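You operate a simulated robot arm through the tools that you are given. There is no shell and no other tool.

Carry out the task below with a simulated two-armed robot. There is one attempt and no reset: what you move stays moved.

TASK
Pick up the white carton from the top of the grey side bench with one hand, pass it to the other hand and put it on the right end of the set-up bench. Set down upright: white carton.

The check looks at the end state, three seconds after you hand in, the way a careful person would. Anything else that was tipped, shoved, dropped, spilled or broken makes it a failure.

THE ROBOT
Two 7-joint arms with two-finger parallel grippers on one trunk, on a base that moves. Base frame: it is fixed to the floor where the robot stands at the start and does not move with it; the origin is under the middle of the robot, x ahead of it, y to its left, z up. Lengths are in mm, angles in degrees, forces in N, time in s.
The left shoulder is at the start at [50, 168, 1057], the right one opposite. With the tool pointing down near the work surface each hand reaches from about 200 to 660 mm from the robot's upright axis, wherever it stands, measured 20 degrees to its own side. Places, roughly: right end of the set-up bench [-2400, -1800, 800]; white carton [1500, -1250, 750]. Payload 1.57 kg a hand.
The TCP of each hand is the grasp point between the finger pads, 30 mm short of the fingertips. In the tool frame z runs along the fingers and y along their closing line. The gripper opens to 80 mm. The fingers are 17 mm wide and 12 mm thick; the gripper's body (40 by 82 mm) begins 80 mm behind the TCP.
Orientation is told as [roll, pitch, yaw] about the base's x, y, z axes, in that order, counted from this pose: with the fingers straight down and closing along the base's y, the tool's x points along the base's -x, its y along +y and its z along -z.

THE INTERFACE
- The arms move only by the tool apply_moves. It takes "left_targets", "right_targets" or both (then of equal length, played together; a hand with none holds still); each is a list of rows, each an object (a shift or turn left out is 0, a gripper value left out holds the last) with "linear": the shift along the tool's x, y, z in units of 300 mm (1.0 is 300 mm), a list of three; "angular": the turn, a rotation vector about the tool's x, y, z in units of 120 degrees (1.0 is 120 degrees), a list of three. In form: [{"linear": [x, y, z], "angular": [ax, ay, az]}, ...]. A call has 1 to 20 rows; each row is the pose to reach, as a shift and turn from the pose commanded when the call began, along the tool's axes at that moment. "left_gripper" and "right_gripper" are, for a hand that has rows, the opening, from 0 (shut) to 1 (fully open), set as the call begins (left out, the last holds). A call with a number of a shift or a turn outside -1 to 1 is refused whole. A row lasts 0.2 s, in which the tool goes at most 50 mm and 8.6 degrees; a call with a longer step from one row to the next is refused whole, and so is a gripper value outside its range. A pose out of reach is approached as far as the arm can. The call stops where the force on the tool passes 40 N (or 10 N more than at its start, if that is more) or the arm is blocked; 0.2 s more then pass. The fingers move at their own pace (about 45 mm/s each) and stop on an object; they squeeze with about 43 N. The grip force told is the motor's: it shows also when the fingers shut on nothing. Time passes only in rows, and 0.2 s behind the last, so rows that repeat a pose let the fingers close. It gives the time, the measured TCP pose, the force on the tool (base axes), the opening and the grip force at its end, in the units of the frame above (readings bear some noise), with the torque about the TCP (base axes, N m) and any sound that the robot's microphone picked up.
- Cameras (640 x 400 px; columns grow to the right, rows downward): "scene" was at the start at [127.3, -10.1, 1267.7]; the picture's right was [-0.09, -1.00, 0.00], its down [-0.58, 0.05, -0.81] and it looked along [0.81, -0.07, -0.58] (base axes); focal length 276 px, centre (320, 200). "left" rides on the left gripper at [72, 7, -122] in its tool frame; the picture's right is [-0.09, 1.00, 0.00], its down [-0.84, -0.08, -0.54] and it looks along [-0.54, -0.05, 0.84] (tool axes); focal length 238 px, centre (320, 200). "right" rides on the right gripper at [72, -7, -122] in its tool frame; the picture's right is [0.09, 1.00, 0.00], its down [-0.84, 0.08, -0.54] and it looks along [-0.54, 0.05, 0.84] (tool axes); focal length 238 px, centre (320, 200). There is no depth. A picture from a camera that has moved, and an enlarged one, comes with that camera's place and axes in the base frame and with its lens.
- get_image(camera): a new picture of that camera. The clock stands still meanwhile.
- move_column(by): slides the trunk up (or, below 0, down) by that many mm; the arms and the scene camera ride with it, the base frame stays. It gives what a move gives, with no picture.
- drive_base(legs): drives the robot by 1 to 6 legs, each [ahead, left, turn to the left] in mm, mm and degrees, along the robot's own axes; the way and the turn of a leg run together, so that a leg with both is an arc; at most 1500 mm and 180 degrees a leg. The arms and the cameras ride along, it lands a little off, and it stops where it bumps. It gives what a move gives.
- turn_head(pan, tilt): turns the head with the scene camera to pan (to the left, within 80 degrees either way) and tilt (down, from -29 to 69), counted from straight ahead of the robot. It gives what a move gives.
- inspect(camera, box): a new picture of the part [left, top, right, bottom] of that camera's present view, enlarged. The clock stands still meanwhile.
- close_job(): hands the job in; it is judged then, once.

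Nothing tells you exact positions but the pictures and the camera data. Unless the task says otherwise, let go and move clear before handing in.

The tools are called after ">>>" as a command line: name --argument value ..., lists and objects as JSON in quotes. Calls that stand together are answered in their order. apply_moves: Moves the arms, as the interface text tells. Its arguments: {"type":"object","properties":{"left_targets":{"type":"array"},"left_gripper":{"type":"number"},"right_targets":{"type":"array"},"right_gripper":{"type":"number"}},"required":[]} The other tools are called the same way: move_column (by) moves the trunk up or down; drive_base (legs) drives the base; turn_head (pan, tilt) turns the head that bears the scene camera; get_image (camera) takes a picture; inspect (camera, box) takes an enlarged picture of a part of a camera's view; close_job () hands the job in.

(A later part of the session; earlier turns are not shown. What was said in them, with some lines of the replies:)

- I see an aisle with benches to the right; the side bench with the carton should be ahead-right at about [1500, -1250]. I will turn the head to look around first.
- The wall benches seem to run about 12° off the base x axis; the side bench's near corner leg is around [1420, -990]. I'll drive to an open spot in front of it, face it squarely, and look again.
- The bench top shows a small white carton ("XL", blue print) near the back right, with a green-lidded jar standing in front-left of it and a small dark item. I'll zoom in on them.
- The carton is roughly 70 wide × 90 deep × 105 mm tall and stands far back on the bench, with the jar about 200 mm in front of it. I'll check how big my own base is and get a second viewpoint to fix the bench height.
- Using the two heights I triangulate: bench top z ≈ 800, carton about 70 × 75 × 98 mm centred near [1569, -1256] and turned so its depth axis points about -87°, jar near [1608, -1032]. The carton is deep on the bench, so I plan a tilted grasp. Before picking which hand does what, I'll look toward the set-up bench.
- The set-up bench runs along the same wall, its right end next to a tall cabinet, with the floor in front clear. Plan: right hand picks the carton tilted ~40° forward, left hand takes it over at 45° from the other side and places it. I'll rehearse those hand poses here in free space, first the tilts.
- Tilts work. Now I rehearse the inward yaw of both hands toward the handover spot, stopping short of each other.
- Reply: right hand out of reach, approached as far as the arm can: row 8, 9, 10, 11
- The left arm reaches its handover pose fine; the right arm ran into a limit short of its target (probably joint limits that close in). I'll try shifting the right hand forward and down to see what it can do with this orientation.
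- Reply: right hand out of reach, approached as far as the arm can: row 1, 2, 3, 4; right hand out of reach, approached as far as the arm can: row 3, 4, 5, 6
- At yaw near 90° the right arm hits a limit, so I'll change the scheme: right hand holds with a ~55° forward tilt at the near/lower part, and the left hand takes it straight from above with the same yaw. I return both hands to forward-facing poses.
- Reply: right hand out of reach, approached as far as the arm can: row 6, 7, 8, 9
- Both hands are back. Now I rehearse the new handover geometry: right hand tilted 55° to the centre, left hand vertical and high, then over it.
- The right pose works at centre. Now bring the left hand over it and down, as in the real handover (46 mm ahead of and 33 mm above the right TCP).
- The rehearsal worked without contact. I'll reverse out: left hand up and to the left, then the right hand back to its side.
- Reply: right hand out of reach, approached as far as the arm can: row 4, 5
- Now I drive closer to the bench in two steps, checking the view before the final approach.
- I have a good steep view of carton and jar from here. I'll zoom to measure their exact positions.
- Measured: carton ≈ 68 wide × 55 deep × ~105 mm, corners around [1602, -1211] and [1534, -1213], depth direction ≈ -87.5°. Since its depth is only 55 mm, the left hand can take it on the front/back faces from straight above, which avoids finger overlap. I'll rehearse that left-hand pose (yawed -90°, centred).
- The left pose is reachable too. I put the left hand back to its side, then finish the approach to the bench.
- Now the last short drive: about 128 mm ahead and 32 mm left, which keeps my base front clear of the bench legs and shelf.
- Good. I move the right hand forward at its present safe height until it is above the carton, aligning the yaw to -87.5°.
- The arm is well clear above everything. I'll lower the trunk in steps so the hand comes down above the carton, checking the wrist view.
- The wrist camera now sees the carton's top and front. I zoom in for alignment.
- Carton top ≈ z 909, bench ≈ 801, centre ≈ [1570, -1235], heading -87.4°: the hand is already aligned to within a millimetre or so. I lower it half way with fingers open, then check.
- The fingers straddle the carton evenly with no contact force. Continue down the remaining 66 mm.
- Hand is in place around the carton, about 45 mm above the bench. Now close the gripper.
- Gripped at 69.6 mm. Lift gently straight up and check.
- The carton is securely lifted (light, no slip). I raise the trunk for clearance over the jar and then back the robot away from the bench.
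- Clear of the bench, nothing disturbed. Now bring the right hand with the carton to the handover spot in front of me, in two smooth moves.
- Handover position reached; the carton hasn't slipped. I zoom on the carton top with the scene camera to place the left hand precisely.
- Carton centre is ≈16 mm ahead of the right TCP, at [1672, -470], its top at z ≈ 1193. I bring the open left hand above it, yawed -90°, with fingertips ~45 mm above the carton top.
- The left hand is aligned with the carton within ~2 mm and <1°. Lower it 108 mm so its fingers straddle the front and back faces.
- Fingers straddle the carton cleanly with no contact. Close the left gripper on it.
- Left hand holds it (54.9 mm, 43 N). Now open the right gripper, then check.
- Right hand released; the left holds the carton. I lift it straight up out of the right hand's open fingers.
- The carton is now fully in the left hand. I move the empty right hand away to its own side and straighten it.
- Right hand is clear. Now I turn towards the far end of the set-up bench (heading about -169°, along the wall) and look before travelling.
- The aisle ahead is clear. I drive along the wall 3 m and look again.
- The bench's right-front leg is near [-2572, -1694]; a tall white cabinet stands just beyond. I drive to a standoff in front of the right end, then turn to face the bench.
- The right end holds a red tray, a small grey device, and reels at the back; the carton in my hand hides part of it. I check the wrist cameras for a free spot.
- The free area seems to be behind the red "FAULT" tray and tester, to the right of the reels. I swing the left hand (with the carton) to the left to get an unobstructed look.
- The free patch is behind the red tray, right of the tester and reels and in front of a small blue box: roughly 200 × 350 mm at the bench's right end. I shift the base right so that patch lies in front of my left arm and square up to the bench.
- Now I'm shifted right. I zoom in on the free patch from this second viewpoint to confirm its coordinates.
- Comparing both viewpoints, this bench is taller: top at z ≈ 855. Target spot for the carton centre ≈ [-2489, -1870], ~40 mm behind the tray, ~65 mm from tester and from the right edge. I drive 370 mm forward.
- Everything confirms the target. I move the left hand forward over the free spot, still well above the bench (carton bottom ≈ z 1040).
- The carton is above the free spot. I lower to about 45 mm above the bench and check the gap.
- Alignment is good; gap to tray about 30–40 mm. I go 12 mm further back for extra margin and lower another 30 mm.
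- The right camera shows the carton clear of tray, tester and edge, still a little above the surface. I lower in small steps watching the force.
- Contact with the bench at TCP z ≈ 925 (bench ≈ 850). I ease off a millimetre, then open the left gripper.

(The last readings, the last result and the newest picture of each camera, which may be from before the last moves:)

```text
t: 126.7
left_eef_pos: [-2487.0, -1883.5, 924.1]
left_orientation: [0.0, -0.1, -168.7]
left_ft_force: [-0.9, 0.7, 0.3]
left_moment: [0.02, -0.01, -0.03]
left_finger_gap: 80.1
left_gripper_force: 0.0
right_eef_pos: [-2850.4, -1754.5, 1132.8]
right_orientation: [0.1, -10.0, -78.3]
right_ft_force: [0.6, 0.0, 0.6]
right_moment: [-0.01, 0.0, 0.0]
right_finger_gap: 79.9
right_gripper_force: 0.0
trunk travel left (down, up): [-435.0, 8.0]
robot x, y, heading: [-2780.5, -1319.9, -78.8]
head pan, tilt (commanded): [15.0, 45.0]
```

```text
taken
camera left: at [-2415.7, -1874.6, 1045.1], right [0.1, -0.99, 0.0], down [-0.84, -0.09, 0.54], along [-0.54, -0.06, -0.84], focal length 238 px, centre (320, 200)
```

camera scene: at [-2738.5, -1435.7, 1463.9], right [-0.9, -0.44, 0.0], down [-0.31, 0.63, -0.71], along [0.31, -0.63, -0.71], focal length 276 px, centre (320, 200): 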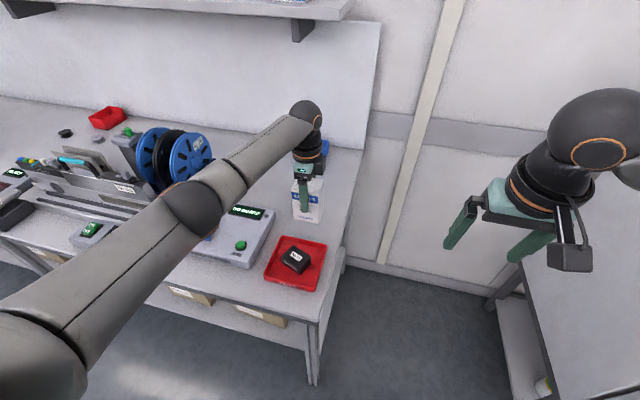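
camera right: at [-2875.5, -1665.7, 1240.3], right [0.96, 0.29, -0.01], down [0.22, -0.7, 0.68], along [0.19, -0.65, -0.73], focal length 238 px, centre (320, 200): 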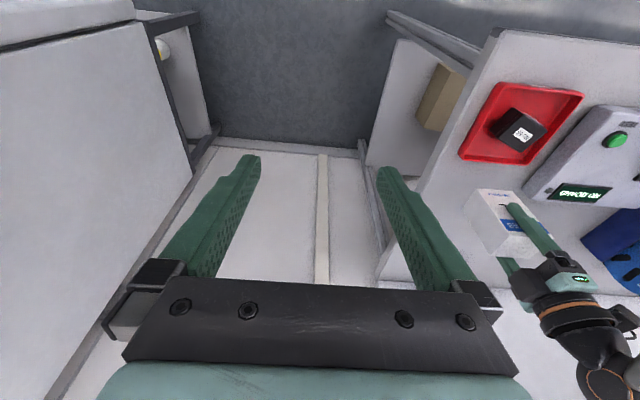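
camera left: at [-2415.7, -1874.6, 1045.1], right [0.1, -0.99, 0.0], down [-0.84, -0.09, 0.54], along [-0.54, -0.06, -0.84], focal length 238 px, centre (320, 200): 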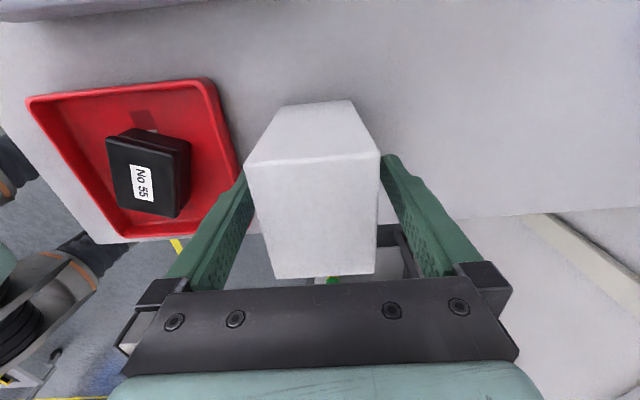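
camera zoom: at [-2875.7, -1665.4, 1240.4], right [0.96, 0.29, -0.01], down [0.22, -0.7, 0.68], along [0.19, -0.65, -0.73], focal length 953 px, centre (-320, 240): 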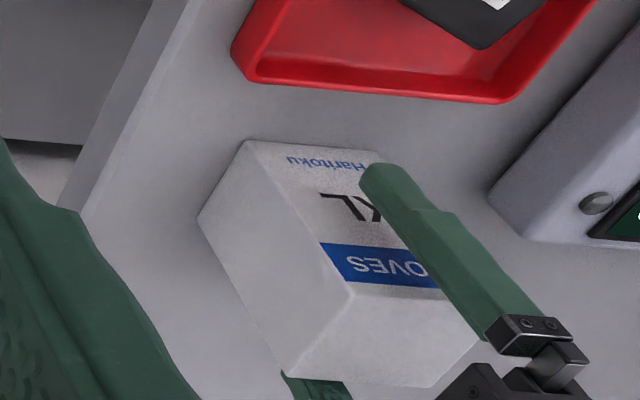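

The carton stands free and upright between the open fingers. I raise the left hand straight up.

>>> apply_moves --left_targets '[{"linear": [0, 0, -0.06]}, {"linear": [0, 0, -0.12]}, {"linear": [0, 0, -0.2]}, {"linear": [0, 0, -0.3]}, {"linear": [0, 0, -0.4]}, {"linear": [0, 0, -0.5]}, {"linear": [0, 0, -0.6]}, {"linear": [0, 0, -0.7]}]'

>>> get_image --camera "left"

>>> get_image --camera "scene"

```text
t: 128.5
left_eef_pos: [-2487.1, -1881.2, 1134.4]
left_orientation: [0.0, -0.1, -168.7]
left_ft_force: [0.4, -0.3, -0.6]
left_moment: [0.0, 0.01, -0.02]
left_finger_gap: 79.8
left_gripper_force: 0.1
right_eef_pos: [-2849.7, -1755.4, 1132.2]
right_orientation: [0.1, -10.0, -78.4]
right_ft_force: [0.8, -0.3, 0.0]
right_moment: [-0.04, 0.01, 0.03]
right_finger_gap: 79.9
right_gripper_force: 0.0
trunk travel left (down, up): [-435.0, 8.0]
robot x, y, heading: [-2785.2, -1326.2, -78.6]
head pan, tilt (commanded): [15.0, 45.0]
```

```text
taken
camera left: at [-2416.6, -1874.4, 1254.6], right [0.11, -0.99, 0.0], down [-0.84, -0.09, 0.54], along [-0.54, -0.06, -0.84], focal length 238 px, centre (320, 200)
```

left: 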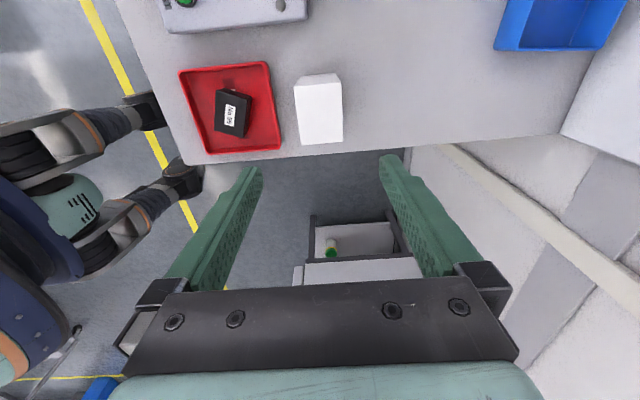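

```text
taken
camera scene: at [-2739.0, -1435.0, 1464.0], right [-0.9, -0.44, 0.0], down [-0.31, 0.63, -0.71], along [0.31, -0.63, -0.71], focal length 276 px, centre (320, 200)
```

scene: 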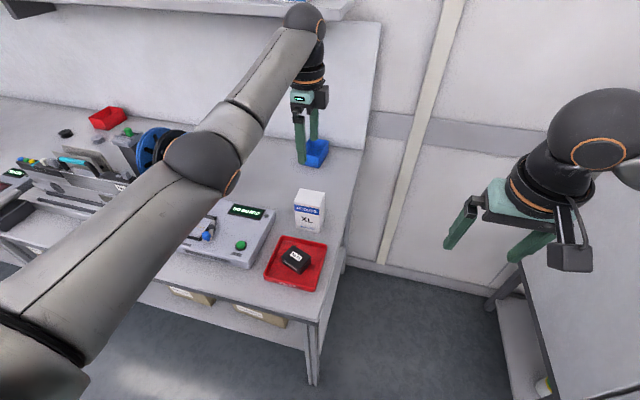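

The carton stands upright at the right end, everything else untouched. I retract the left hand toward me and back the base off for a final check.

>>> apply_moves --left_targets '[{"linear": [0, -0.1, -0.07]}, {"linear": [0, -0.2, -0.1]}, {"linear": [0, -0.3, -0.1]}, {"linear": [0, -0.4, -0.1]}, {"linear": [0, -0.5, -0.1]}]'

>>> drive_base --legs '[[-350, 0, 0]]'

>>> turn_head --pan 10 --tilt 35

>>> get_image --camera "scene"

>>> inspect --camera "scene" --box '[220, 100, 420, 225]'

```text
t: 129.7
left_eef_pos: [-2517.6, -1735.8, 1160.8]
left_orientation: [0.0, 0.1, -168.6]
left_ft_force: [0.0, 0.4, -0.4]
left_moment: [0.0, 0.0, -0.02]
left_finger_gap: 80.0
left_gripper_force: 0.0
right_eef_pos: [-2850.8, -1755.3, 1133.8]
right_orientation: [0.1, -10.1, -78.4]
right_ft_force: [-0.2, 0.1, -0.7]
right_moment: [0.0, 0.0, -0.01]
right_finger_gap: 79.9
right_gripper_force: 0.0
trunk travel left (down, up): [-435.0, 8.0]
robot x, y, heading: [-2785.1, -1319.5, -78.5]
head pan, tilt (commanded): [15.0, 45.0]
```

```text
t: 131.9
left_eef_pos: [-2584.2, -1388.9, 1161.3]
left_orientation: [0.0, 0.0, -168.4]
left_ft_force: [-0.9, -0.7, -0.4]
left_moment: [-0.02, -0.02, 0.02]
left_finger_gap: 79.8
left_gripper_force: 0.1
right_eef_pos: [-2917.9, -1411.0, 1133.3]
right_orientation: [0.1, -10.0, -78.0]
right_ft_force: [-0.6, -0.1, 0.0]
right_moment: [-0.04, 0.04, -0.03]
right_finger_gap: 80.3
right_gripper_force: 0.1
trunk travel left (down, up): [-435.0, 8.0]
robot x, y, heading: [-2850.8, -978.5, -78.3]
head pan, tilt (commanded): [15.0, 45.0]
```

```text
t: 132.7
left_eef_pos: [-2583.8, -1390.7, 1161.0]
left_orientation: [-0.1, 0.0, -168.3]
left_ft_force: [0.0, 0.4, 0.2]
left_moment: [0.0, 0.03, -0.04]
left_finger_gap: 80.1
left_gripper_force: 0.1
right_eef_pos: [-2917.9, -1411.1, 1132.8]
right_orientation: [-0.1, -10.0, -78.0]
right_ft_force: [0.8, -0.5, -0.2]
right_moment: [0.02, 0.04, 0.0]
right_finger_gap: 80.1
right_gripper_force: 0.1
trunk travel left (down, up): [-435.0, 8.0]
robot x, y, heading: [-2855.0, -975.7, -78.3]
head pan, tilt (commanded): [10.0, 35.0]
```

```text
taken
camera scene: at [-2812.1, -1098.9, 1478.7], right [-0.93, -0.37, 0.0], down [-0.21, 0.53, -0.82], along [0.3, -0.76, -0.57], focal length 276 px, centre (320, 200)
```

scene: 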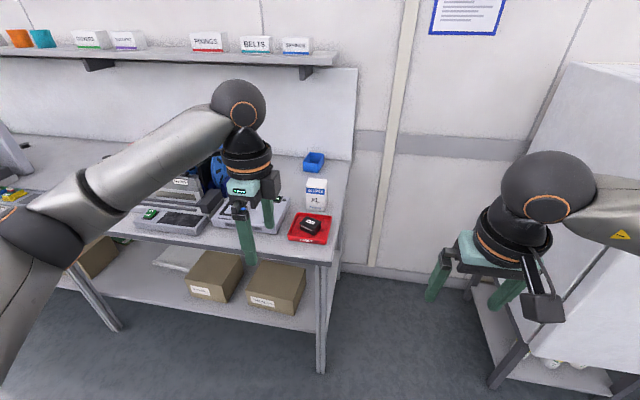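

```text
3.20 times, centred on (320, 162) of scene
camera zoom: at [-2812.1, -1098.9, 1478.7], right [-0.93, -0.37, 0.0], down [-0.21, 0.53, -0.82], along [0.3, -0.76, -0.57], focal length 884 px, centre (320, 320)
```

zoom: 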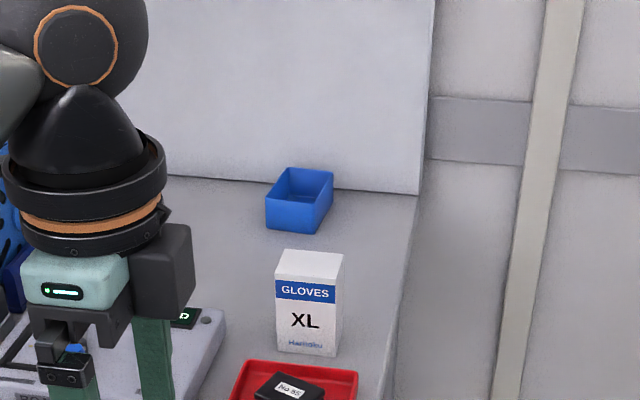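

The white carton is standing upright on the right end of the set-up bench, behind the red tray. Both hands are empty and clear, and nothing nearby was moved, so I'm handing the job in.

>>> close_job

```text
The job is handed in.
```

The white carton is standing upright on the right end of the set-up bench, just behind the red "FAULT" tray. I've handed the job in.

The right hand picked it up from the grey side bench. It passed the carton to the left hand in mid-air, and the left hand set it down at about [-2487, -1882].

In the final pictures nothing else on the set-up bench had been tipped or shifted. The jar and other items on the side bench looked untouched when I left it. Both hands are open and clear, and the base has backed away from the bench.
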